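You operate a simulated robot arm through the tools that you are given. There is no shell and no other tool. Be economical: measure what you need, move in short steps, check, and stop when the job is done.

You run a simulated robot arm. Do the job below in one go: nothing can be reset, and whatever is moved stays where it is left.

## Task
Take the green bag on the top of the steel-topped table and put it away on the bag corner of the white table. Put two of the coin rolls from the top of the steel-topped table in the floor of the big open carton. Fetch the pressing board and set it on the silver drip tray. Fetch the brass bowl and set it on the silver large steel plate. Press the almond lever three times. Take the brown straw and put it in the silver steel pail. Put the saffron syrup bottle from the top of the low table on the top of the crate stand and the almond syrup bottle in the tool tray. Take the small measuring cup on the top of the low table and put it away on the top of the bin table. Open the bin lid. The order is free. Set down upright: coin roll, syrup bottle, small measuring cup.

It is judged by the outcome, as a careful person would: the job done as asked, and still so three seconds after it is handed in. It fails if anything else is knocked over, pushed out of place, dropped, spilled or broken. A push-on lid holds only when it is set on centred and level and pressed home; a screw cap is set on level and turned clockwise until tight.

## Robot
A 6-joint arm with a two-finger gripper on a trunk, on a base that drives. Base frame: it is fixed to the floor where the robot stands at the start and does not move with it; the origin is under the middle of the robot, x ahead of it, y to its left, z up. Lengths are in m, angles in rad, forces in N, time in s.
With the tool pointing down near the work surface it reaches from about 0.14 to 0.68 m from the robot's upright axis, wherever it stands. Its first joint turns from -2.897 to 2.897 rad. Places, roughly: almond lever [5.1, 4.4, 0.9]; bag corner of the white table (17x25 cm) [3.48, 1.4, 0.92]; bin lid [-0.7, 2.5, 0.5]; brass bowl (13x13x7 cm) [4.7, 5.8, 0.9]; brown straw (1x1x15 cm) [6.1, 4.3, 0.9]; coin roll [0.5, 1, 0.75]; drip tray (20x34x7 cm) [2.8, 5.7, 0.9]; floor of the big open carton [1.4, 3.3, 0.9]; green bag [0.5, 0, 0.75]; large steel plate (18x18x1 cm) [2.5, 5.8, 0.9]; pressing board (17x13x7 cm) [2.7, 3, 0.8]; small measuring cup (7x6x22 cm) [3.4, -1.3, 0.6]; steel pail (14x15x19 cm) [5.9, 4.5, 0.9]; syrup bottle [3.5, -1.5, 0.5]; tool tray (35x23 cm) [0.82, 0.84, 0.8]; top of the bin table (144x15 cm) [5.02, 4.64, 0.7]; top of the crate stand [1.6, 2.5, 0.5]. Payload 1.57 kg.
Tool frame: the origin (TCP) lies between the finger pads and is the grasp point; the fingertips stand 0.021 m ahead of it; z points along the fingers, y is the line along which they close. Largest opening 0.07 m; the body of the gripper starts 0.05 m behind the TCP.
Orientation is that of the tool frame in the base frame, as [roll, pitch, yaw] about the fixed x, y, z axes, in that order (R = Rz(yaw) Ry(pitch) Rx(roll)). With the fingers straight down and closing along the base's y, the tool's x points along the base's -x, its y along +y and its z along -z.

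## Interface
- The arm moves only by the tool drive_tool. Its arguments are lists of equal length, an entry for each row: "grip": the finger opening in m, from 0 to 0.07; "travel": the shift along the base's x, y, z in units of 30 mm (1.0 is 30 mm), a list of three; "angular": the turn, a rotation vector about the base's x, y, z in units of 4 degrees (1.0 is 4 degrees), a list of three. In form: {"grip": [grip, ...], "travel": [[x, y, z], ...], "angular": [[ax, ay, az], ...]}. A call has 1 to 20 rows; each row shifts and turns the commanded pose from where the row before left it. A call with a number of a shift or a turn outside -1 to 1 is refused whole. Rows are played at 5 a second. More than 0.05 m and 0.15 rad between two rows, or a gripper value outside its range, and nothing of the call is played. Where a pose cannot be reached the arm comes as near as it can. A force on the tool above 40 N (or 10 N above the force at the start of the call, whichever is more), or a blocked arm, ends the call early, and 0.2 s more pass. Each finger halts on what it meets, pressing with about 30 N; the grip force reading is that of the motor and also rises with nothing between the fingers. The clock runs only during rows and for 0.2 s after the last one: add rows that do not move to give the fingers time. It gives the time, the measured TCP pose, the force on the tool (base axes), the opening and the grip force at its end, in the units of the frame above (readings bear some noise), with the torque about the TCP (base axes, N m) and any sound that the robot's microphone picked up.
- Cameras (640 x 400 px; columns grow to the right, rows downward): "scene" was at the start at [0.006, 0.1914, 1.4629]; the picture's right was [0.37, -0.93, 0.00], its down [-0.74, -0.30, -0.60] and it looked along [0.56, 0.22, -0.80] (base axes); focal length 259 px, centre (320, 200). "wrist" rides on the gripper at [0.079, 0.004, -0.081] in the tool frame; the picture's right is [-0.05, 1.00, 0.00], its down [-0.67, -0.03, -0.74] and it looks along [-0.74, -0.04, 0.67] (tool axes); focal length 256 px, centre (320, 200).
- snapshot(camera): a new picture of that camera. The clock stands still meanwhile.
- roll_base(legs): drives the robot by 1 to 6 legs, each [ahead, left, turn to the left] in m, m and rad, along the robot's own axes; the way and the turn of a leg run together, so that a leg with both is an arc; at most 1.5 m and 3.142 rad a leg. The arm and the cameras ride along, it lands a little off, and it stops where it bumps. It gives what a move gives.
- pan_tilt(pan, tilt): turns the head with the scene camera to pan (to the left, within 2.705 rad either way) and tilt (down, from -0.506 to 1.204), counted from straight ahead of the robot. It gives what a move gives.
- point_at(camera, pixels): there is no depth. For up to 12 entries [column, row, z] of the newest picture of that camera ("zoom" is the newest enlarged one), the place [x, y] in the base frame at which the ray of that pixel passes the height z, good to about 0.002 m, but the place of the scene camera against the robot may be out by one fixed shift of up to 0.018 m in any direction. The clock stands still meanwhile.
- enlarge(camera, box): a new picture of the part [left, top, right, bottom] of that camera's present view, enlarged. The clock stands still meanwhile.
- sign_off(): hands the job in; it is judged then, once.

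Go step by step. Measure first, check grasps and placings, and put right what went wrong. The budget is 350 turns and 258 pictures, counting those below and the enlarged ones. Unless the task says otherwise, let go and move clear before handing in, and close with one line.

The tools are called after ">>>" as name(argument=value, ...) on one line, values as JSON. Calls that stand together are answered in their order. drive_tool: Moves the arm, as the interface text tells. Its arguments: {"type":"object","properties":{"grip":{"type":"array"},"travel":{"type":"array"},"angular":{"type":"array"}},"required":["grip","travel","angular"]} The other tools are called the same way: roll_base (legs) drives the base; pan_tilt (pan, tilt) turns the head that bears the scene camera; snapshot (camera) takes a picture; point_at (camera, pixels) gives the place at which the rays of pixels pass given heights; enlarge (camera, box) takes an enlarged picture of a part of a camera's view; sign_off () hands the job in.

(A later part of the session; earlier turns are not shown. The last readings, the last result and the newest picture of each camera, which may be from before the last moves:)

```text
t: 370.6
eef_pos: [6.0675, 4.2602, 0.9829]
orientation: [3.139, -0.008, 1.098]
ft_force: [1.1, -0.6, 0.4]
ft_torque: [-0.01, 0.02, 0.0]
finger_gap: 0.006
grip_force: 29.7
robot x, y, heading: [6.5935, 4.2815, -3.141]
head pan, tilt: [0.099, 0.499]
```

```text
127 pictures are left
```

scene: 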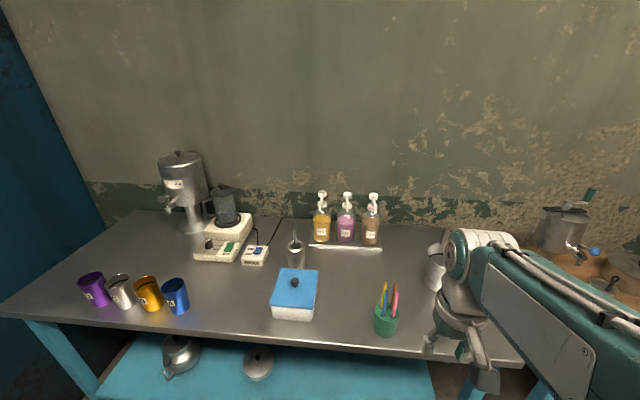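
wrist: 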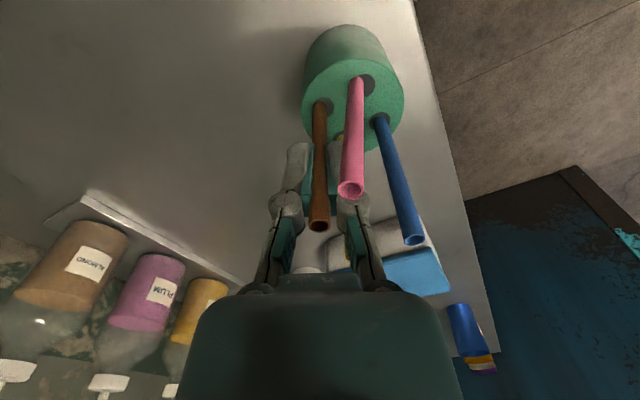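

Brown is between the fingers (gap 6 mm). Lift.

>>> drive_tool(grip=[0, 0, 0, 0, 0, 0, 0, 0], travel=[[0, 0, 0.5], [0, 0, 0.9], [0, 0, 0.9], [0, 0, 0.9], [0, 0, 0.9], [0, 0, 0.9], [0, 0, 0.9], [0, 0, 0.9]], angular=[[0, 0, 0], [0, 0, 0], [0, 0, 0], [0, 0, 0], [0, 0, 0], [0, 0, 0], [0, 0, 0], [0, 0, 0]])

>>> snapshot(camera="wrist")

>>> snapshot(camera="scene")

```text
t: 372.4
eef_pos: [6.0672, 4.2591, 1.1881]
orientation: [3.139, -0.009, 1.097]
ft_force: [-0.3, 0.7, -0.1]
ft_torque: [-0.02, -0.01, 0.03]
finger_gap: 0.006
grip_force: 30.0
robot x, y, heading: [6.5928, 4.2798, -3.139]
head pan, tilt: [0.099, 0.499]
```

```text
126 pictures are left
```

wrist: 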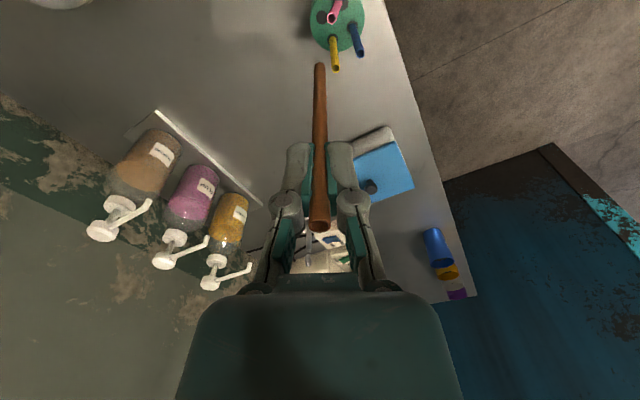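

```text
125 pictures are left
```

scene: 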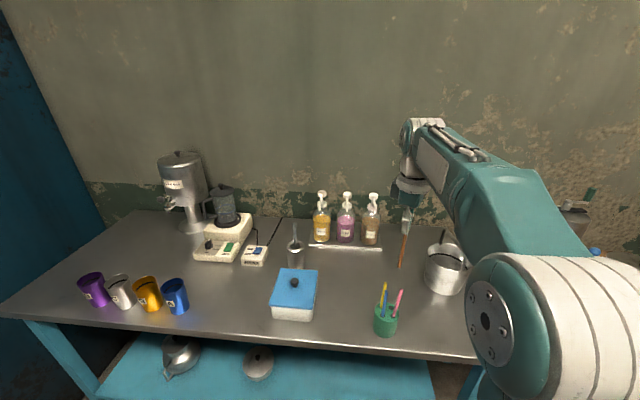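

Straw is in hand, upright. Look at the pail at (445,265).

>>> enlarge(camera="scene", box=[380, 200, 500, 310])

```text
3.64 times, centred on (440, 255) of scene
```

zoom: 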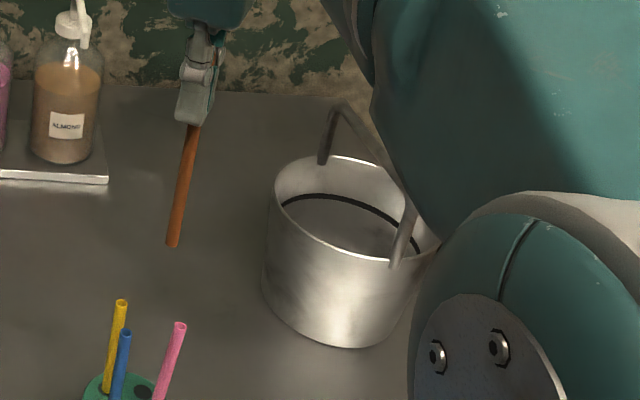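

>>> point_at(camera="zoom", pixels=[[352, 208, 0.97], [273, 195, 0.97], [345, 157, 0.97], [345, 262, 0.97], [335, 348, 0.85], [262, 290, 0.85], [330, 150, 0.99], [398, 262, 0.98], [365, 120, 1.04]])

```text
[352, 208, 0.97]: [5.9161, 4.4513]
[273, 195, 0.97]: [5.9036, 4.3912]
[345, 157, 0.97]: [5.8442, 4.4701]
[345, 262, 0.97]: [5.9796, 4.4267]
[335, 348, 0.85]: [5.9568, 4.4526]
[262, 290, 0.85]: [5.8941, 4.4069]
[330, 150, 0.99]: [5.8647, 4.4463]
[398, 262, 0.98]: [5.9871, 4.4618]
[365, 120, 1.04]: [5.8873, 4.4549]
```

Pail rim centre ≈(5.912,4.452), handle crosses along x. Drop the straw at (5.907,4.42). Move base 8 cm closer, then tool over the pail.

>>> roll_base(legs=[[0.08, 0, 0]])

>>> drive_tool(grip=[0, 0, 0, 0, 0, 0, 0, 0], travel=[[0, 0.4, 0.5], [0, 0.8, 0.5], [-0.4, 0.9, 0.3], [-0.5, 0.9, 0], [-0.5, 0.9, 0], [-0.6, 0.8, 0], [-0.7, 0.7, 0], [0, 0, 0]], angular=[[0, 0, 0.97], [0, 0, 0.97], [0, 0, 0.97], [0, 0, 0.97], [0, 0, 0.97], [0, 0, 0.97], [0, 0, 0.97], [0, 0, 0]])

>>> snapshot(camera="wrist")

>>> snapshot(camera="scene")

```text
t: 373.4
eef_pos: [5.9874, 4.2601, 1.1893]
orientation: [3.139, -0.009, 1.098]
ft_force: [-0.3, -0.4, 0.4]
ft_torque: [0.02, 0.02, 0.03]
finger_gap: 0.006
grip_force: 29.9
robot x, y, heading: [6.5077, 4.278, -3.137]
head pan, tilt: [0.099, 0.499]
```

```text
t: 375.2
eef_pos: [5.9137, 4.4221, 1.228]
orientation: [3.14, -0.007, 1.572]
ft_force: [0.6, -0.1, 0.5]
ft_torque: [-0.01, 0.01, -0.03]
finger_gap: 0.0058
grip_force: 29.8
out of reach, approached as far as the arm can: row 7
robot x, y, heading: [6.5111, 4.282, -3.137]
head pan, tilt: [0.099, 0.499]
```

```text
123 pictures are left
```

wrist: 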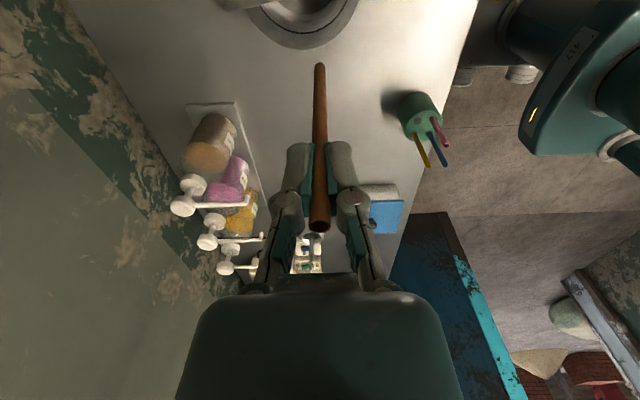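

```text
122 pictures are left
```

scene: 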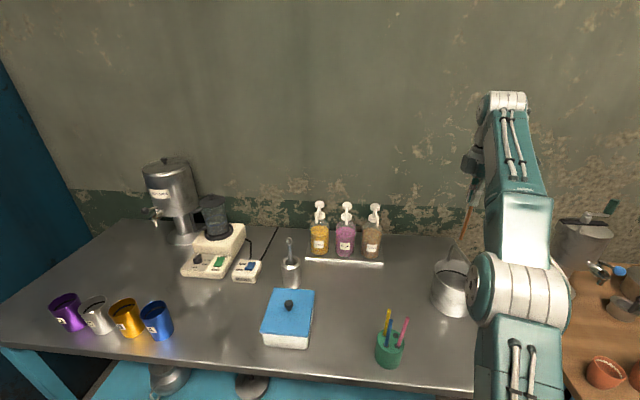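

Check pail position against the straw in the wrist view.

>>> enlarge(camera="wrist", box=[220, 0, 420, 120])

>>> point_at(camera="wrist", pixels=[[303, 48, 0.97], [303, 48, 0.85], [355, 12, 0.97], [250, 12, 0.97], [300, 20, 0.97]])

```text
3.20 times, centred on (320, 60) of wrist
```

zoom: 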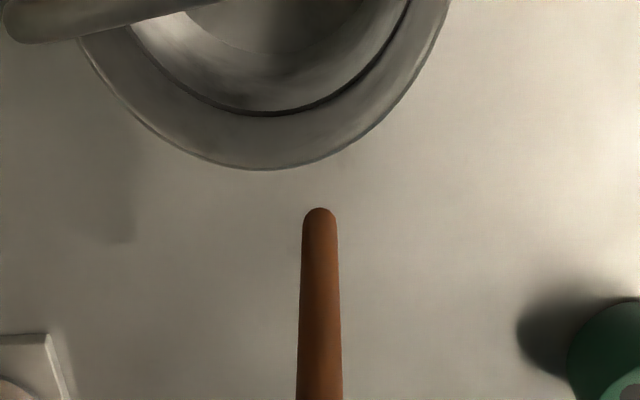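

```text
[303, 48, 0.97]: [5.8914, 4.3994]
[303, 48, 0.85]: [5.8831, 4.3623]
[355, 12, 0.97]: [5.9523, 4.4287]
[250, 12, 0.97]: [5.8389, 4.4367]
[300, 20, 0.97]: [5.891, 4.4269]
```

Straw is just inside the near rim; shift slightly toward the pail centre and lower it in.

>>> drive_tool(grip=[0, 0, 0, 0, 0, 0, 0, 0], travel=[[0, 0, -0.7], [-0.2, 0.1, -0.7], [-0.3, 0.2, -0.7], [0, 0, -0.7], [0, 0, -0.9], [0, 0, -0.9], [0, 0, -0.9], [0, 0, 0]], angular=[[0, 0, 0], [0, 0, 0], [0, 0, 0], [0, 0, 0], [0, 0, 0], [0, 0, 0], [0, 0, 0], [0, 0, 0]])

>>> snapshot(camera="wrist")

>>> enlarge(camera="scene", box=[400, 180, 540, 330])

```text
t: 377.0
eef_pos: [5.8975, 4.4306, 1.0592]
orientation: [3.139, -0.007, 1.573]
ft_force: [-0.3, 0.2, -0.4]
ft_torque: [0.0, 0.02, 0.02]
finger_gap: 0.006
grip_force: 30.2
robot x, y, heading: [6.5086, 4.2837, -3.136]
head pan, tilt: [0.099, 0.499]
```

```text
120 pictures are left
```

wrist: 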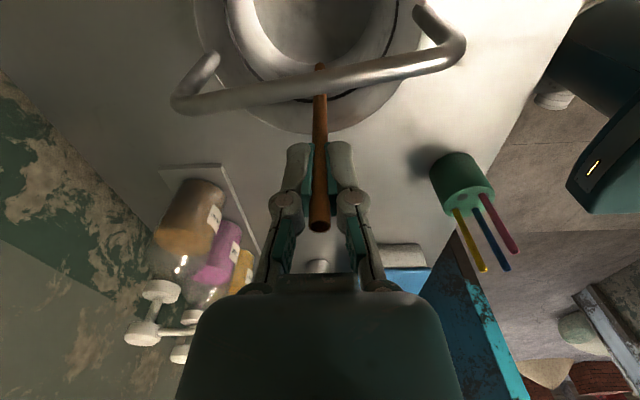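

```text
2.67 times, centred on (470, 255) of scene
```

zoom: 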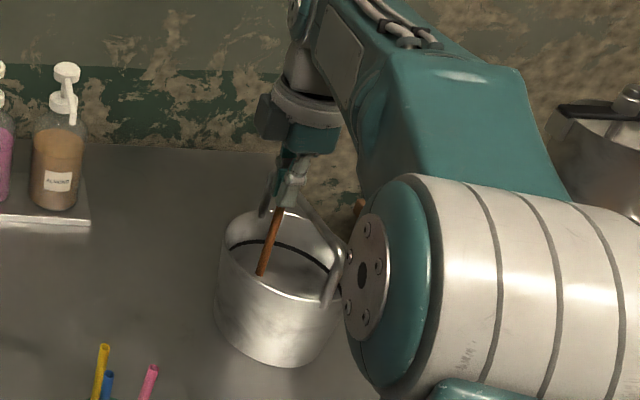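

Straw's lower end is inside the pail. Lower 3 cm more and release.

>>> drive_tool(grip=[0, 0, 0, 0.02, 0.03, 0.03, 0.03], travel=[[0, 0, -0.5], [0, 0, -0.5], [0, 0, 0], [0, 0, 0], [0, 0, 0], [0, 0, 0], [0, 0, 0]], angular=[[0, 0, 0], [0, 0, 0], [0, 0, 0], [0, 0, 0], [0, 0, 0], [0, 0, 0], [0, 0, 0]])

>>> drive_tool(grip=[0.04, 0.04, 0.04, 0.04, 0.04, 0.04, 0.04], travel=[[0, 0, 0.5], [0, 0, 0.9], [0, 0, 0.9], [0, 0, 0.9], [0.6, -0.6, 0.5], [0.9, -0.6, 0], [0.9, -0.6, 0]], angular=[[0, 0, 0], [0, 0, 0], [0, 0, 0], [0, 0, 0], [0, 0, 0], [0, 0, 0], [0, 0, 0]])

>>> snapshot(camera="wrist")

>>> enlarge(camera="scene", box=[360, 200, 540, 380])

```text
t: 378.6
eef_pos: [5.8969, 4.4313, 1.0305]
orientation: [3.141, -0.006, 1.572]
ft_force: [0.2, 0.7, 0.6]
ft_torque: [0.01, 0.01, 0.0]
finger_gap: 0.0301
grip_force: 0.0
robot x, y, heading: [6.5119, 4.2819, -3.137]
head pan, tilt: [0.099, 0.499]
```

```text
t: 380.2
eef_pos: [5.9699, 4.3755, 1.1419]
orientation: [3.14, -0.007, 1.573]
ft_force: [0.1, 0.2, -0.2]
ft_torque: [-0.02, -0.07, -0.01]
finger_gap: 0.0397
grip_force: 0.0
robot x, y, heading: [6.5129, 4.2815, -3.138]
head pan, tilt: [0.099, 0.499]
```

```text
118 pictures are left
```

wrist: 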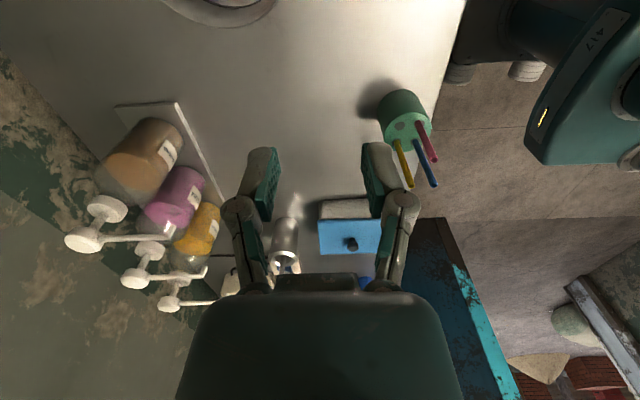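

```text
2.22 times, centred on (450, 290) of scene
```

zoom: 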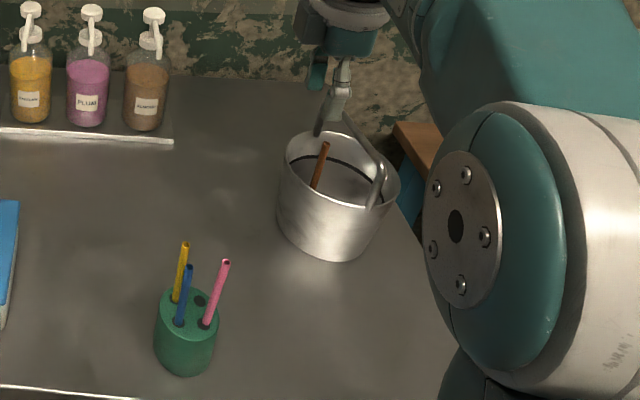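

The brown straw is in the pail, others still in the holder. Tuck the arm (turning it forward) and head for the low table.

>>> drive_tool(grip=[0.07, 0.07, 0.07, 0.07, 0.07, 0.07, 0.07, 0.07, 0.07, 0.07, 0.07, 0.07, 0.07, 0.07, 0.07, 0.07, 0.07, 0.07, 0.07, 0.07], travel=[[0.4, 0, 0], [0.4, -0.2, 0], [0.4, -0.2, 0], [0.4, -0.2, 0], [0.4, -0.2, 0], [0.4, -0.2, 0], [0.4, -0.2, 0], [0.4, -0.2, 0], [0.4, -0.2, 0], [0.4, -0.2, 0], [0.4, -0.2, 0], [0.4, -0.2, 0], [0.4, -0.2, 0], [0.4, -0.2, 0], [0.4, -0.2, 0], [0.4, -0.2, 0], [0.4, 0, 0], [0.4, 0, 0], [0.4, 0, 0], [0.4, 0, 0]], angular=[[0, 0, -1], [0, 0, -1], [0, 0, -1], [0, 0, -1], [0, 0, -1], [0, 0, -1], [0, 0, -1], [0, 0, -1], [0, 0, -1], [0, 0, -1], [0, 0, -1], [0, 0, -1], [0, 0, -1], [0, 0, -1], [0, 0, -1], [0, 0, -1], [0, 0, -1], [0, 0, -1], [0, 0, -1], [0, 0, -1]])

>>> roll_base(legs=[[-1.1, 0, 0], [0, 0, 1.57], [1.4, 0, 0], [1.4, 0, 0], [1.4, 0, 0], [0, 0, -1.57]])

>>> pan_tilt(pan=0.0, tilt=0.3)

>>> snapshot(camera="scene")

```text
t: 384.4
eef_pos: [6.2112, 4.2857, 1.1433]
orientation: [-3.141, -0.007, 0.176]
ft_force: [0.4, 1.0, -0.1]
ft_torque: [0.01, 0.03, 0.03]
finger_gap: 0.07
grip_force: 0.0
robot x, y, heading: [6.5123, 4.2794, -3.141]
head pan, tilt: [0.099, 0.499]
```

```text
t: 409.8
eef_pos: [7.5936, 0.7611, 1.1441]
orientation: [3.136, -0.003, 1.733]
ft_force: [-0.3, 0.5, 0.6]
ft_torque: [0.01, 0.04, -0.03]
finger_gap: 0.0702
grip_force: 0.1
robot x, y, heading: [7.6096, 1.0592, -1.58]
head pan, tilt: [0.099, 0.499]
stopped in leg 5: the robot was blocked; the commanded pose is now the measured one
```

```text
t: 410.5
eef_pos: [7.5915, 0.7602, 1.1434]
orientation: [3.138, -0.002, 1.733]
ft_force: [-0.5, 0.2, -0.7]
ft_torque: [0.01, -0.05, -0.01]
finger_gap: 0.07
grip_force: 0.1
robot x, y, heading: [7.6055, 1.0615, -1.584]
head pan, tilt: [0.0, 0.3]
```

```text
116 pictures are left
```

scene: 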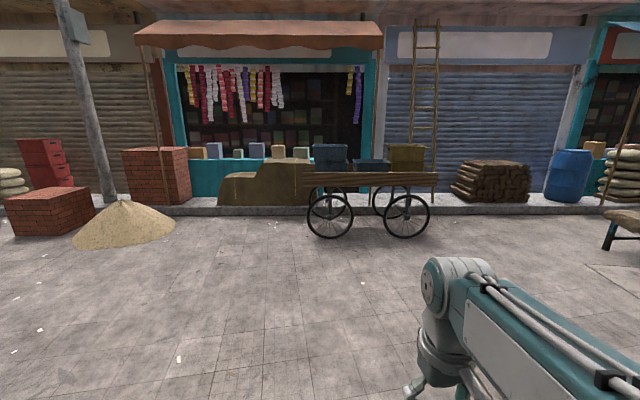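

Blocked at (7.6,1.06) by something low. Look down in front.

>>> pan_tilt(pan=0.0, tilt=1.0)

>>> snapshot(camera="scene")

>>> pan_tilt(pan=-1.3, tilt=0.6)

>>> snapshot(camera="scene")

```text
t: 411.6
eef_pos: [7.5931, 0.7614, 1.1442]
orientation: [3.137, -0.003, 1.734]
ft_force: [0.5, 0.2, -0.1]
ft_torque: [0.01, 0.01, 0.02]
finger_gap: 0.07
grip_force: 0.1
robot x, y, heading: [7.6072, 1.0632, -1.584]
head pan, tilt: [0.0, 1.0]
```

```text
115 pictures are left
```

scene: 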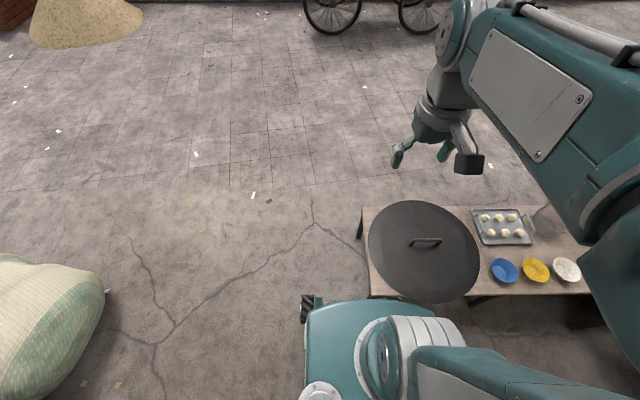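

```text
t: 413.1
eef_pos: [7.5921, 0.7597, 1.1428]
orientation: [3.137, -0.002, 1.733]
ft_force: [-0.2, -1.1, -0.2]
ft_torque: [-0.01, -0.01, 0.02]
finger_gap: 0.0701
grip_force: 0.1
robot x, y, heading: [7.6063, 1.0608, -1.58]
head pan, tilt: [-1.3, 0.6]
```

```text
114 pictures are left
```

scene: 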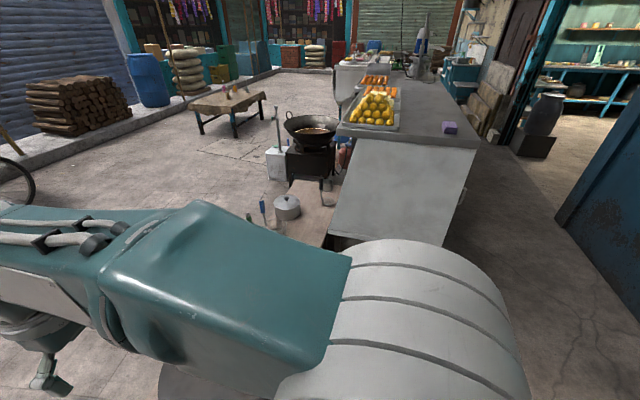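

A low bench with a lid and bowls blocks the way. I'll go back the way I came: along y≈2.0 west, then south between steel table and wok stand.

>>> roll_base(legs=[[-0.97, 0, 0], [0, 0, -1.56], [1.5, 0, 0], [1.5, 0, 0]])

>>> pan_tilt(pan=0.0, tilt=0.5)

>>> snapshot(camera="scene")

```text
t: 435.8
eef_pos: [4.3446, 1.9486, 1.1444]
orientation: [3.136, -0.002, 0.206]
ft_force: [0.1, 0.6, 0.2]
ft_torque: [-0.02, 0.03, -0.03]
finger_gap: 0.0703
grip_force: 0.1
robot x, y, heading: [4.646, 1.9492, -3.111]
head pan, tilt: [-1.3, 0.6]
```

```text
t: 437.3
eef_pos: [4.3438, 1.949, 1.1433]
orientation: [3.137, -0.003, 0.207]
ft_force: [-0.3, -0.4, -0.6]
ft_torque: [-0.01, 0.0, -0.05]
finger_gap: 0.0697
grip_force: 0.0
robot x, y, heading: [4.6427, 1.9442, -3.111]
head pan, tilt: [0.0, 0.499]
```

```text
113 pictures are left
```

scene: 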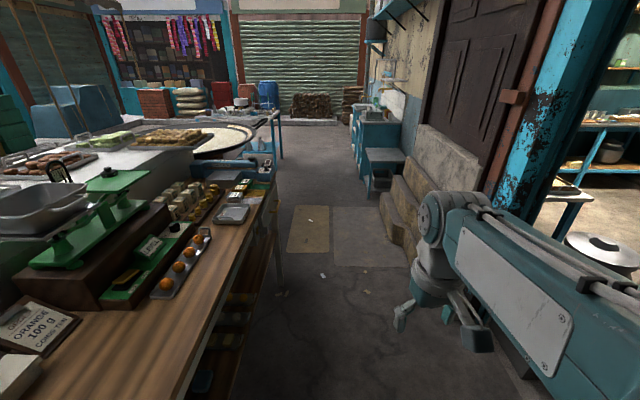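

Continue west, then south through the gap.

>>> roll_base(legs=[[1.5, 0, -0.03], [1.45, 0, 0], [0, 0, 1.57], [1.4, 0, 0], [1.0, 0, 0]])

>>> pan_tilt(pan=1.2, tilt=0.45)

>>> snapshot(camera="scene")

```text
t: 453.4
eef_pos: [1.5104, 1.8611, 1.148]
orientation: [3.115, 0.001, 0.718]
ft_force: [0.1, -0.8, 0.4]
ft_torque: [0.04, 0.01, -0.01]
finger_gap: 0.0699
grip_force: 0.1
robot x, y, heading: [1.7786, 1.9929, -2.596]
head pan, tilt: [0.0, 0.499]
stopped in leg 3: the robot was blocked; the commanded pose is now the measured one
```

```text
t: 454.9
eef_pos: [1.5102, 1.8608, 1.1485]
orientation: [3.115, 0.0, 0.719]
ft_force: [0.1, 0.0, 0.7]
ft_torque: [-0.02, 0.01, 0.02]
finger_gap: 0.07
grip_force: 0.2
robot x, y, heading: [1.782, 1.9878, -2.596]
head pan, tilt: [1.201, 0.45]
```

```text
112 pictures are left
```

scene: 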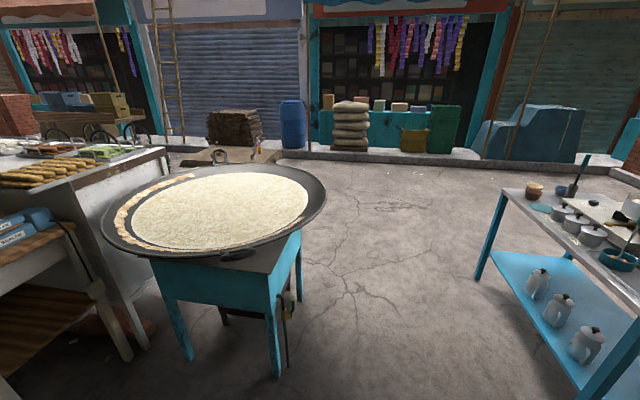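

The turn bumped something near the crate stand; shift away southward first, then finish turning.

>>> roll_base(legs=[[0.18, 0.3, 0], [0, 0, 1.02], [1.0, 0, 0], [1.0, 0, 0]])

>>> pan_tilt(pan=1.1, tilt=0.4)

>>> snapshot(camera="scene")

>>> pan_tilt(pan=2.7, tilt=0.5)

>>> snapshot(camera="scene")

```text
t: 469.3
eef_pos: [1.7518, -0.6786, 1.1487]
orientation: [3.118, 0.0, 1.749]
ft_force: [0.4, 0.4, 1.1]
ft_torque: [-0.01, -0.02, -0.02]
finger_gap: 0.07
grip_force: 0.0
robot x, y, heading: [1.782, -0.3768, -1.569]
head pan, tilt: [1.201, 0.45]
```

```text
t: 470.0
eef_pos: [1.7525, -0.677, 1.1485]
orientation: [3.116, -0.001, 1.749]
ft_force: [-0.1, 0.6, -0.6]
ft_torque: [-0.02, 0.05, -0.05]
finger_gap: 0.0699
grip_force: 0.1
robot x, y, heading: [1.7812, -0.377, -1.56]
head pan, tilt: [1.1, 0.4]
```

```text
111 pictures are left
```

scene: 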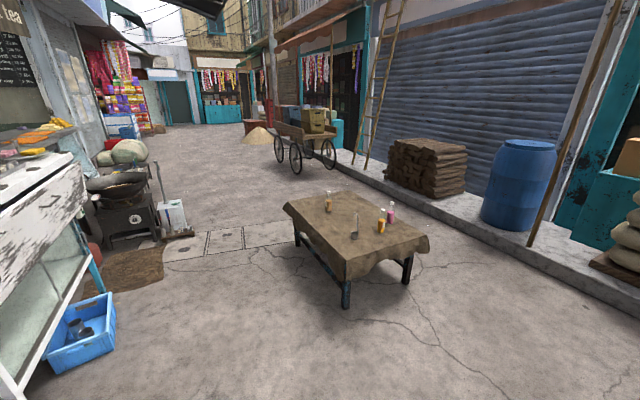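

```text
t: 471.6
eef_pos: [1.7518, -0.678, 1.1485]
orientation: [3.117, 0.001, 1.749]
ft_force: [-0.4, -0.5, -0.1]
ft_torque: [0.02, 0.02, 0.02]
finger_gap: 0.0702
grip_force: 0.0
robot x, y, heading: [1.7823, -0.3763, -1.562]
head pan, tilt: [2.7, 0.499]
```

```text
110 pictures are left
```

scene: 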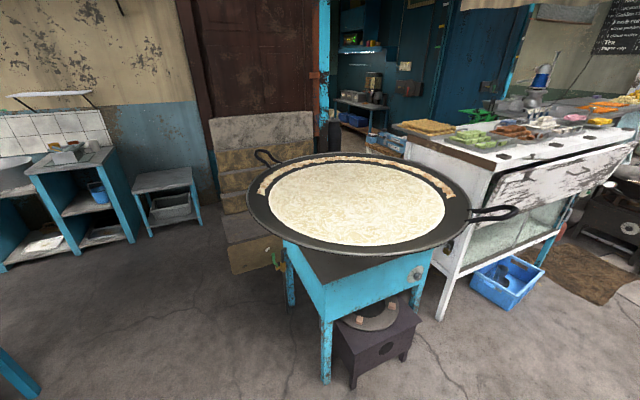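

Low table ahead-left with bottles and the measuring cup. Zoom.

>>> pan_tilt(pan=1.1, tilt=0.4)

>>> enlarge(camera="scene", box=[270, 170, 440, 290])

>>> point_at(camera="zoom", pixels=[[220, 145, 0.47], [315, 260, 0.47], [415, 225, 0.47], [450, 190, 0.47], [280, 395, 0.0], [500, 390, 0.0], [50, 115, 0.47], [300, 360, 0.45]])

```text
t: 473.3
eef_pos: [1.7523, -0.6771, 1.1485]
orientation: [3.119, 0.0, 1.748]
ft_force: [-0.6, 0.6, 1.3]
ft_torque: [-0.02, 0.0, -0.02]
finger_gap: 0.0702
grip_force: 0.1
robot x, y, heading: [1.7833, -0.379, -1.56]
head pan, tilt: [1.1, 0.4]
```

```text
3.33 times, centred on (355, 230) of scene
```

zoom: 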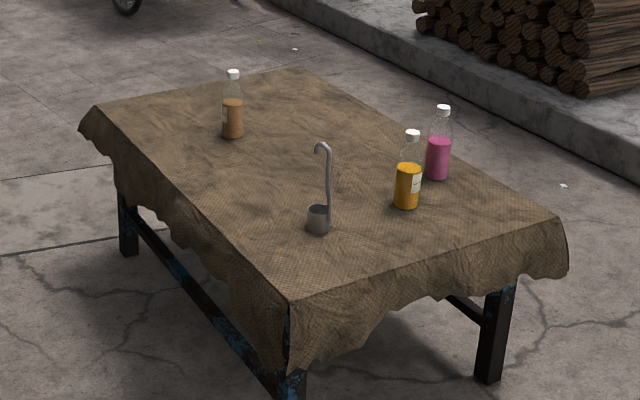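

```text
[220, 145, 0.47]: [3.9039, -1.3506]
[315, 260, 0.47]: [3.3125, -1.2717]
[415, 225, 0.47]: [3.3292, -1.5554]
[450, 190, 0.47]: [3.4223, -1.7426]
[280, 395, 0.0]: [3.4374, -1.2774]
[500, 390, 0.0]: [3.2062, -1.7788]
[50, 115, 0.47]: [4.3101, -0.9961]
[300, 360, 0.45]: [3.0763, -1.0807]
```

Bottles: yellow-orange (saffron, ≈(3.33,−1.56)), brown (almond, ≈(3.9,−1.35)), pink; cup at ≈(3.33,−1.28). Approach the west side of the table.

>>> roll_base(legs=[[0, 0, 1.56], [0, -1.0, 0], [0.8, 0, 0]])

>>> pan_tilt(pan=0.0, tilt=0.8)

>>> snapshot(camera="scene")

>>> snapshot(camera="wrist")

```text
t: 486.1
eef_pos: [2.858, -1.431, 1.1484]
orientation: [3.118, -0.001, -2.984]
ft_force: [0.9, -0.1, -0.7]
ft_torque: [0.01, 0.01, 0.04]
finger_gap: 0.0701
grip_force: 0.1
robot x, y, heading: [2.5553, -1.395, -0.014]
head pan, tilt: [1.1, 0.4]
```

```text
t: 487.5
eef_pos: [2.8574, -1.4291, 1.1488]
orientation: [3.117, 0.0, -2.983]
ft_force: [0.6, 0.0, -0.3]
ft_torque: [0.01, 0.01, 0.02]
finger_gap: 0.0699
grip_force: 0.1
robot x, y, heading: [2.5576, -1.3944, -0.013]
head pan, tilt: [0.0, 0.799]
```

```text
108 pictures are left
```

scene: 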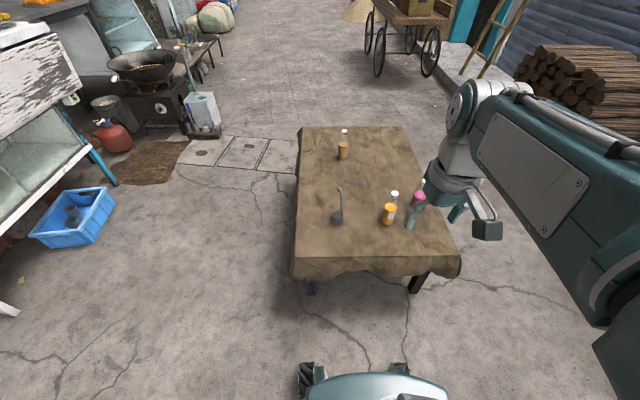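

```text
107 pictures are left
```

wrist: 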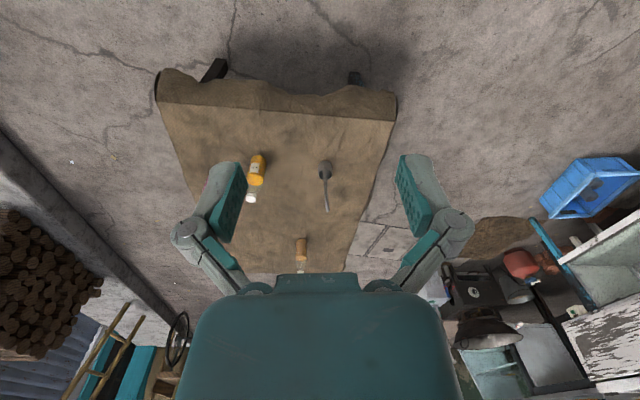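

>>> point_at(camera="scene", pixels=[[293, 262, 0.43], [460, 262, 0.43], [388, 223, 0.43], [337, 222, 0.43], [343, 158, 0.43], [395, 192, 0.6], [339, 190, 0.62], [310, 362, 0.2], [310, 292, 0.0]])

>>> point_at(camera="wrist", pixels=[[258, 160, 0.43], [325, 166, 0.43], [251, 197, 0.6], [327, 212, 0.62], [160, 105, 0.43], [395, 120, 0.43]])

```text
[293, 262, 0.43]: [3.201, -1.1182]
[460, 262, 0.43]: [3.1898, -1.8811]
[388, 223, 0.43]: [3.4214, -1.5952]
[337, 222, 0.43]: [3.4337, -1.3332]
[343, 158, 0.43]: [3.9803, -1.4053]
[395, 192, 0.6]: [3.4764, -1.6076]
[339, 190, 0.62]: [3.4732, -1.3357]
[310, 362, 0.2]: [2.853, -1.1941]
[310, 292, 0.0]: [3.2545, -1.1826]
```

```text
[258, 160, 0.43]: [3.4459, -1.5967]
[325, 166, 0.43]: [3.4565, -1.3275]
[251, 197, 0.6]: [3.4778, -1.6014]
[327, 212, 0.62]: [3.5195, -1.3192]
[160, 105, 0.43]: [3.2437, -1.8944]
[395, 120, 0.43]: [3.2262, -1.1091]
```

Table edge x≈3.2; robot front reaches 0.30 ahead of its axis. Drive 0.27 m closer and bring the tool down toward the saffron bottle.

>>> roll_base(legs=[[0.27, -0.1, 0]])

>>> drive_tool(grip=[0.06, 0.06, 0.06, 0.06, 0.06, 0.06, 0.06, 0.06, 0.06, 0.06, 0.06, 0.06, 0.06], travel=[[0.4, -0.2, -1], [0.4, -0.2, -1], [0.4, -0.2, -1], [0.4, -0.2, -1], [0.4, -0.2, -1], [0.4, -0.2, -1], [0.4, -0.2, -1], [0.4, -0.2, -1], [0.4, -0.2, -1], [0.4, -0.2, -1], [0.4, -0.2, -1], [0, 0, 0], [0, 0, 0]], angular=[[0.2, 0, -0.8], [0.15, 0, -0.8], [0, 0, -0.8], [0, 0, 0], [0, 0, 0], [0, 0, 0], [0, 0, 0], [0, 0, 0], [0, 0, 0], [0, 0, 0], [0, 0, 0], [0, 0, 0], [0, 0, 0]])

>>> snapshot(camera="wrist")

```text
t: 489.4
eef_pos: [3.1199, -1.5341, 1.1481]
orientation: [3.12, -0.001, -2.985]
ft_force: [-0.2, 0.6, -0.3]
ft_torque: [-0.01, -0.02, 0.01]
finger_gap: 0.0701
grip_force: 0.1
robot x, y, heading: [2.8196, -1.5009, -0.013]
head pan, tilt: [0.0, 0.799]
```

```text
t: 492.2
eef_pos: [3.2488, -1.6003, 0.8166]
orientation: [3.093, 0.003, 3.131]
ft_force: [0.0, 0.1, 0.7]
ft_torque: [0.03, 0.01, 0.0]
finger_gap: 0.0601
grip_force: 0.0
robot x, y, heading: [2.8184, -1.4978, -0.015]
head pan, tilt: [0.0, 0.799]
```

```text
106 pictures are left
```

wrist: 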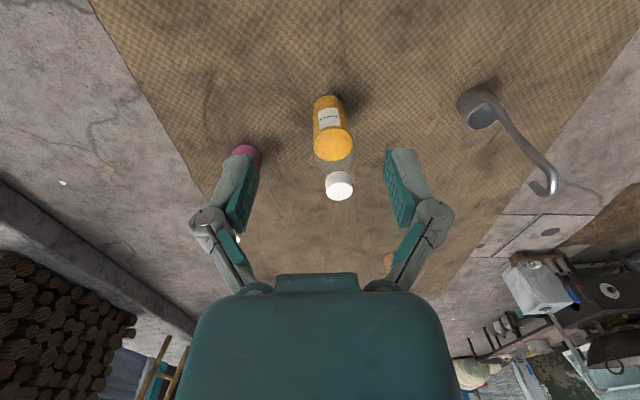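

Measure cap and base at candidate heights; zoom to read the label.

>>> point_at(camera="wrist", pixels=[[340, 187, 0.55], [340, 187, 0.6], [340, 187, 0.65], [325, 98, 0.4], [325, 98, 0.43], [325, 98, 0.46], [480, 98, 0.43], [545, 190, 0.64]])

>>> enlarge(camera="wrist", box=[260, 70, 420, 210])

```text
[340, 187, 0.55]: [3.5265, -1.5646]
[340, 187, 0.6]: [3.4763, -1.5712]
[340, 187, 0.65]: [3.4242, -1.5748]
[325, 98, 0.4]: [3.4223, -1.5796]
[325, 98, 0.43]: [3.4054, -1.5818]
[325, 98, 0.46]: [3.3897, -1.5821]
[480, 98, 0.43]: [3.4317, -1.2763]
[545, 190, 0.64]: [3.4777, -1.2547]
```

```text
2.86 times, centred on (340, 140) of wrist
```

zoom: 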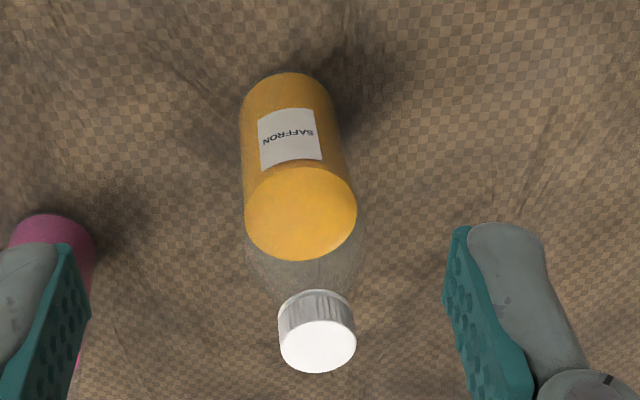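

SAFFRON confirmed. Level the tool and approach for a refined fix on the cap.

>>> drive_tool(grip=[0.06, 0.06, 0.06, 0.06], travel=[[0.9, 0.2, -0.3], [0.9, 0.2, -0.3], [0.9, 0.2, -0.3], [0, 0, 0]], angular=[[-0.35, 0, 0], [-0.35, 0, 0], [0, 0, 0], [0, 0, 0]])

>>> snapshot(camera="wrist")

```text
t: 493.2
eef_pos: [3.3316, -1.5815, 0.7903]
orientation: [-3.139, 0.002, 3.132]
ft_force: [-0.1, -0.9, 0.2]
ft_torque: [0.0, -0.03, -0.01]
finger_gap: 0.0602
grip_force: 0.0
robot x, y, heading: [2.8195, -1.4986, -0.016]
head pan, tilt: [0.0, 0.799]
```

```text
104 pictures are left
```

wrist: 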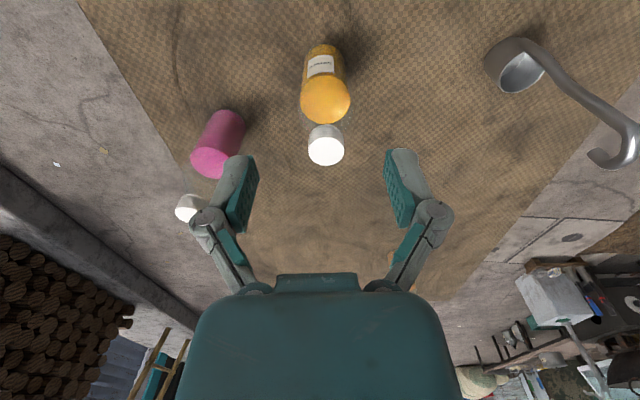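

>>> point_at(camera="wrist", pixels=[[326, 149, 0.6], [326, 149, 0.63], [326, 149, 0.66], [323, 47, 0.43], [323, 47, 0.4], [500, 50, 0.43], [615, 165, 0.64]])

```text
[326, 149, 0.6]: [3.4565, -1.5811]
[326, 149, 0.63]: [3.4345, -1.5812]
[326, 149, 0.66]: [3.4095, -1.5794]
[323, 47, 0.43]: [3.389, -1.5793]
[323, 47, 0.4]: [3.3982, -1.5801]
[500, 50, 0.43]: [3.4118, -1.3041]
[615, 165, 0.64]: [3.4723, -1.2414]
```

Triangulation suggests the cap top at z≈0.675, x≈3.40 (table ≈0.49). Move nearer to confirm.

>>> drive_tool(grip=[0.06, 0.06, 0.06], travel=[[0.8, 0, 0], [0.8, 0, -0.5], [0, 0, 0]], angular=[[0, 0, 0], [0, 0, 0], [0, 0, 0]])

>>> snapshot(camera="wrist")

```text
t: 494.1
eef_pos: [3.3799, -1.5814, 0.7756]
orientation: [3.141, 0.003, 3.132]
ft_force: [0.2, 0.3, 0.7]
ft_torque: [0.05, 0.02, -0.01]
finger_gap: 0.0599
grip_force: 0.0
robot x, y, heading: [2.8238, -1.5038, -0.016]
head pan, tilt: [0.0, 0.799]
```

```text
103 pictures are left
```

wrist: 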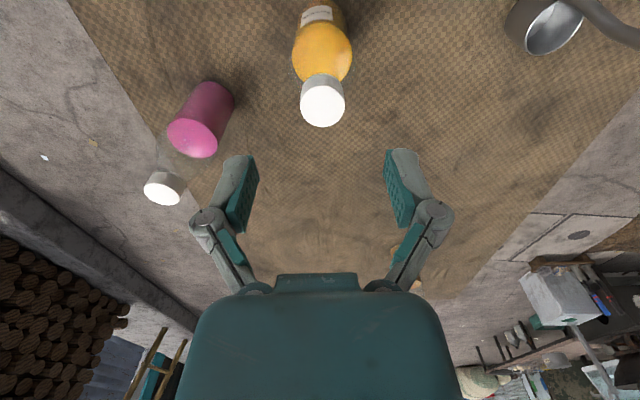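

Cap top ≈(3.384,−1.581,0.69), right below. Descend to grip the cap.

>>> drive_tool(grip=[0.055, 0.055, 0.055, 0.055, 0.055, 0.0, 0.0, 0.0, 0.0], travel=[[0.13, 0, -0.8], [0, 0, -0.8], [0, 0, -0.9], [0, 0, -0.9], [0, 0, 0], [0, 0, 0], [0, 0, 0], [0, 0, 0], [0, 0, 0]], angular=[[0, 0, 0], [0, 0, 0], [0, 0, 0], [0, 0, 0], [0, 0, 0], [0, 0, 0], [0, 0, 0], [0, 0, 0], [0, 0, 0]])

>>> snapshot(camera="wrist")

```text
t: 496.1
eef_pos: [3.3878, -1.584, 0.6778]
orientation: [-3.14, 0.007, 3.131]
ft_force: [0.8, 4.6, 29.5]
ft_torque: [-0.06, -0.44, 0.04]
finger_gap: 0.0342
grip_force: 30.0
robot x, y, heading: [2.8216, -1.5001, -0.015]
head pan, tilt: [0.0, 0.799]
```

```text
102 pictures are left
```

wrist: 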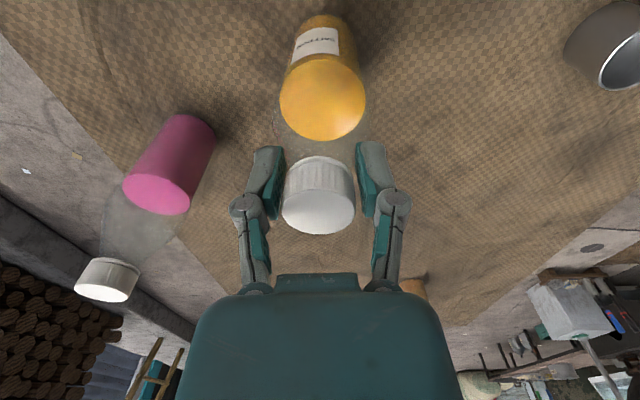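

Gripped the cap (34 mm). Lift.

>>> drive_tool(grip=[0, 0, 0, 0, 0, 0, 0, 0, 0], travel=[[0, 0, 0.2], [0, 0, 0.3], [0, 0, 0.6], [0, 0, 0.9], [0, 0, 0.9], [0, 0, 0.9], [0, 0, 0.9], [0, 0, 0.9], [0, 0, 0.9]], angular=[[0, 0, 0], [0, 0, 0], [0, 0, 0], [0, 0, 0], [0, 0, 0], [0, 0, 0], [0, 0, 0], [0, 0, 0], [0, 0, 0]])

>>> snapshot(camera="wrist")

```text
t: 498.1
eef_pos: [3.3855, -1.5845, 0.8721]
orientation: [3.141, 0.001, 3.132]
ft_force: [-0.4, 0.1, -3.5]
ft_torque: [0.04, 0.03, -0.02]
finger_gap: 0.0287
grip_force: 30.2
robot x, y, heading: [2.8169, -1.5013, -0.021]
head pan, tilt: [0.0, 0.799]
```

```text
101 pictures are left
```

wrist: 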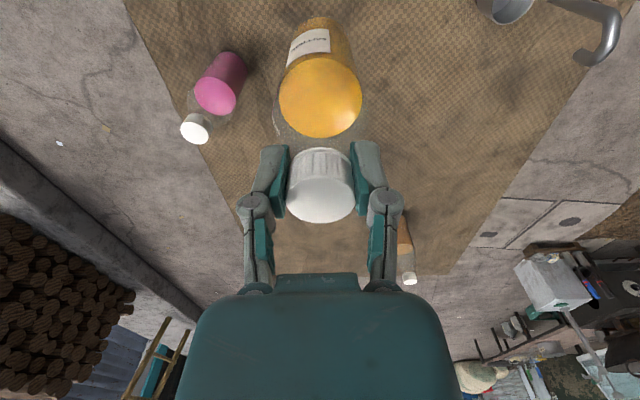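

Saffron bottle lifted. Tuck and drive to the crate stand (1.6,2.5).

>>> drive_tool(grip=[0, 0, 0, 0, 0, 0, 0, 0, 0], travel=[[-0.9, 0.2, 0.9], [-1, 0.2, 0.9], [-1, 0.2, 0.9], [-1, 0.2, 0.9], [-1, 0.2, 0.9], [-1, 0.2, 0.9], [-1, 0.2, 0.9], [-1, 0.2, 0.9], [-1, 0.2, 0.9]], angular=[[0, 0, 0], [0, 0, 0], [0, 0, 0], [0, 0, 0], [0, 0, 0], [0, 0, 0], [0, 0, 0], [0, 0, 0], [0, 0, 0]])

>>> roll_base(legs=[[-0.6, 0, 0], [0, 0, 1.585], [0, 0.5, 0], [1.45, 0, 0], [1.4, 0, 0]])

>>> pan_tilt(pan=0.0, tilt=0.7)

>>> snapshot(camera="scene")

```text
t: 500.1
eef_pos: [3.1173, -1.5308, 1.1114]
orientation: [3.141, 0.003, 3.131]
ft_force: [0.1, 0.8, -4.2]
ft_torque: [0.03, 0.04, 0.01]
finger_gap: 0.029
grip_force: 30.2
robot x, y, heading: [2.8192, -1.5004, -0.009]
head pan, tilt: [0.0, 0.799]
```

```text
t: 523.3
eef_pos: [1.8896, 1.647, 1.1102]
orientation: [3.14, 0.003, -1.631]
ft_force: [0.1, 0.2, -3.7]
ft_torque: [-0.04, -0.04, 0.02]
finger_gap: 0.0286
grip_force: 29.7
robot x, y, heading: [1.8465, 1.3528, 1.509]
head pan, tilt: [0.0, 0.799]
```

```text
t: 523.9
eef_pos: [1.8905, 1.6459, 1.1096]
orientation: [3.14, 0.004, -1.63]
ft_force: [-0.3, -0.2, -3.4]
ft_torque: [-0.03, 0.01, 0.0]
finger_gap: 0.0286
grip_force: 29.7
robot x, y, heading: [1.8449, 1.355, 1.509]
head pan, tilt: [0.0, 0.7]
```

```text
100 pictures are left
```

scene: 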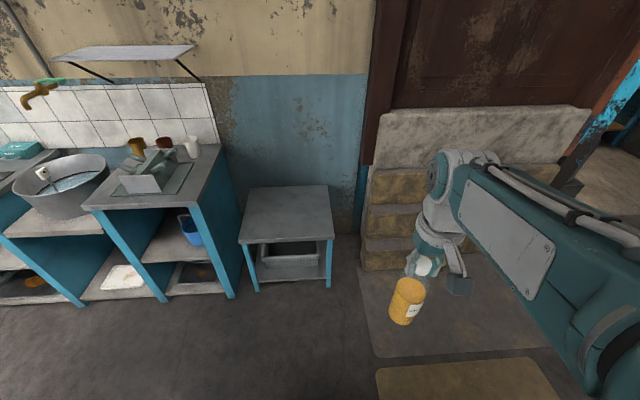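

Crate stand top is clear at (287,212). Measure.

>>> point_at(camera="scene", pixels=[[240, 242, 0.53], [334, 237, 0.53], [325, 186, 0.53], [252, 188, 0.53], [256, 290, 0.0], [327, 287, 0.0], [370, 270, 0.0], [172, 302, 0], [232, 298, 0]])

```text
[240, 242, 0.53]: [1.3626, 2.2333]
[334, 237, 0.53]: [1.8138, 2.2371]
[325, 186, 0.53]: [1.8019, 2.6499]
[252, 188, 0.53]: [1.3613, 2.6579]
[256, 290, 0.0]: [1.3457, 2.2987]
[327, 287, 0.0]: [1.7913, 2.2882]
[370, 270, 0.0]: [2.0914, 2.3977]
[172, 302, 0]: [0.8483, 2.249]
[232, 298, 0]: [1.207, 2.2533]
```

Drive up to the stand.

>>> roll_base(legs=[[0, 0.22, 0.06], [0.5, 0, 0]])

>>> drive_tool(grip=[0, 0, 0, 0, 0, 0, 0, 0, 0, 0, 0, 0, 0], travel=[[0, 0.8, -0.9], [0, 0.8, -0.9], [0, 0.8, -0.9], [0, 0.8, -0.9], [0, 0.8, -0.9], [0, 0.8, -0.9], [0, 0.8, -0.9], [0, 0.8, -0.9], [0, 0.8, -0.9], [0, 0.8, -0.9], [0, 0.8, -0.9], [0, 0, -0.6], [0, 0, 0]], angular=[[0, 0, 0], [0, 0, 0], [0, 0, 0], [0, 0, 0], [0, 0, 0], [0, 0, 0], [0, 0, 0], [0, 0, 0], [0, 0, 0], [0, 0, 0], [0, 0, 0], [0, 0, 0], [0, 0, 0]])

>>> snapshot(camera="scene")

```text
t: 528.1
eef_pos: [1.6515, 2.1539, 1.1107]
orientation: [3.141, 0.002, -1.566]
ft_force: [0.4, 1.0, -3.5]
ft_torque: [-0.04, 0.01, -0.01]
finger_gap: 0.0286
grip_force: 29.8
robot x, y, heading: [1.6253, 1.8582, 1.57]
head pan, tilt: [0.0, 0.7]
```

```text
t: 531.0
eef_pos: [1.6551, 2.4194, 0.7954]
orientation: [3.141, 0.004, -1.564]
ft_force: [-0.8, -0.2, -3.8]
ft_torque: [-0.06, 0.02, 0.02]
finger_gap: 0.0286
grip_force: 30.3
robot x, y, heading: [1.6271, 1.8585, 1.57]
head pan, tilt: [0.0, 0.7]
```

```text
99 pictures are left
```

scene: 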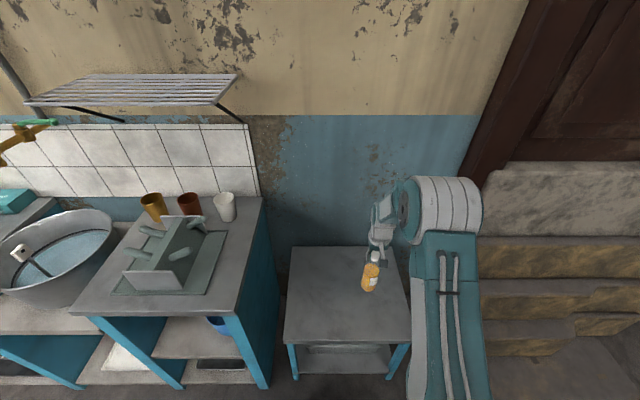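

Bottle is over the stand. Lower to contact.

>>> drive_tool(grip=[0, 0, 0, 0, 0, 0, 0, 0, 0, 0, 0], travel=[[0, 0, -0.8], [0, 0, -0.8], [0, 0, -0.6], [0, 0, -0.3], [0, 0, -0.2], [0, 0, -0.15], [0, 0, -0.15], [0, 0, -0.15], [0, 0, -0.15], [0, 0, -0.15], [0, 0, 0]], angular=[[0, 0, 0], [0, 0, 0], [0, 0, 0], [0, 0, 0], [0, 0, 0], [0, 0, 0], [0, 0, 0], [0, 0, 0], [0, 0, 0], [0, 0, 0], [0, 0, 0]])

```text
t: 533.4
eef_pos: [1.6525, 2.4202, 0.6907]
orientation: [-3.141, 0.004, -1.567]
ft_force: [0.8, -0.4, -4.3]
ft_torque: [-0.04, 0.0, -0.01]
finger_gap: 0.0283
grip_force: 29.5
robot x, y, heading: [1.6217, 1.8585, 1.569]
head pan, tilt: [0.0, 0.7]
```

>>> drive_tool(grip=[0, 0, 0, 0, 0, 0, 0, 0, 0], travel=[[0, 0, -0.13], [0, 0, -0.13], [0, 0, -0.13], [0, 0, -0.13], [0, 0, -0.13], [0, 0, -0.13], [0, 0, -0.13], [0, 0, -0.13], [0, 0, 0]], angular=[[0, 0, 0], [0, 0, 0], [0, 0, 0], [0, 0, 0], [0, 0, 0], [0, 0, 0], [0, 0, 0], [0, 0, 0], [0, 0, 0]])

>>> enlarge(camera="scene", box=[280, 220, 440, 380])

```text
t: 534.3
eef_pos: [1.6544, 2.422, 0.6848]
orientation: [-3.141, 0.01, -1.566]
ft_force: [-0.6, -7.3, 16.6]
ft_torque: [-0.65, 0.1, -0.01]
finger_gap: 0.0288
grip_force: 29.8
robot x, y, heading: [1.6246, 1.8521, 1.571]
head pan, tilt: [0.0, 0.7]
stopped in row 4: the force on the tool passed its limit at 46 N (the readings are from after the stop); the commanded pose is now the measured one
```

```text
2.50 times, centred on (360, 300) of scene
```

zoom: 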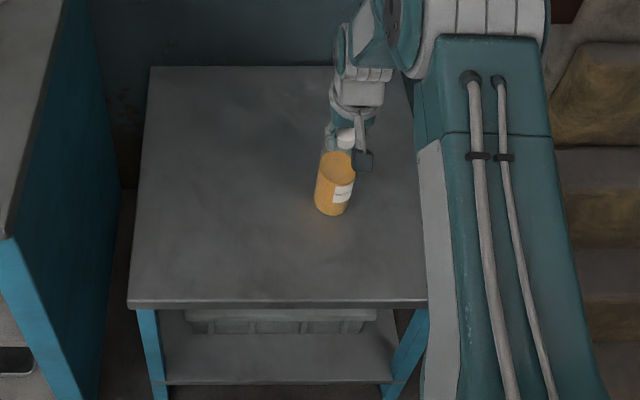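

Bottle rests on the stand. Ease, open, rise, and check.

>>> drive_tool(grip=[0, 0.02, 0.05, 0.05, 0.05, 0.05, 0.05, 0.05, 0.05, 0.05, 0.05], travel=[[0, 0, 0.05], [0, 0, 0], [0, 0, 0], [0, 0, 0], [0, 0, 0.5], [0, 0, 0.9], [0, 0, 0.9], [0, 0, 0.9], [0, -0.7, 1], [0, -0.9, 1], [0, -0.9, 1]], angular=[[0, 0, 0], [0, 0, 0], [0, 0, 0], [0, 0, 0], [0, 0, 0], [0, 0, 0], [0, 0, 0], [0, 0, 0], [0, 0, 0], [0, 0, 0], [0, 0, 0]])

>>> snapshot(camera="scene")

```text
t: 536.7
eef_pos: [1.6528, 2.3474, 0.872]
orientation: [-3.141, 0.007, -1.566]
ft_force: [-0.4, 0.5, -1.1]
ft_torque: [-0.02, 0.0, -0.01]
finger_gap: 0.0501
grip_force: 0.0
robot x, y, heading: [1.6241, 1.856, 1.569]
head pan, tilt: [0.0, 0.7]
```

```text
97 pictures are left
```

scene: 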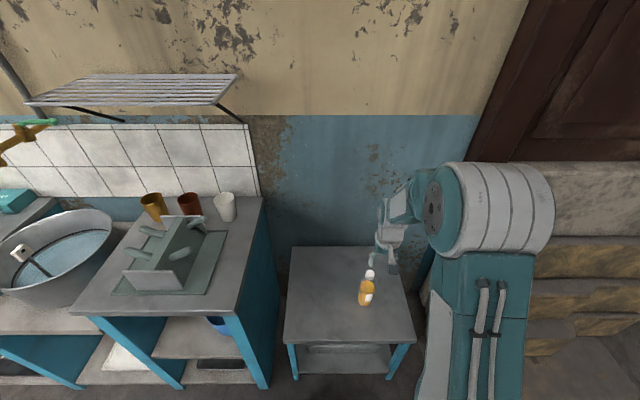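

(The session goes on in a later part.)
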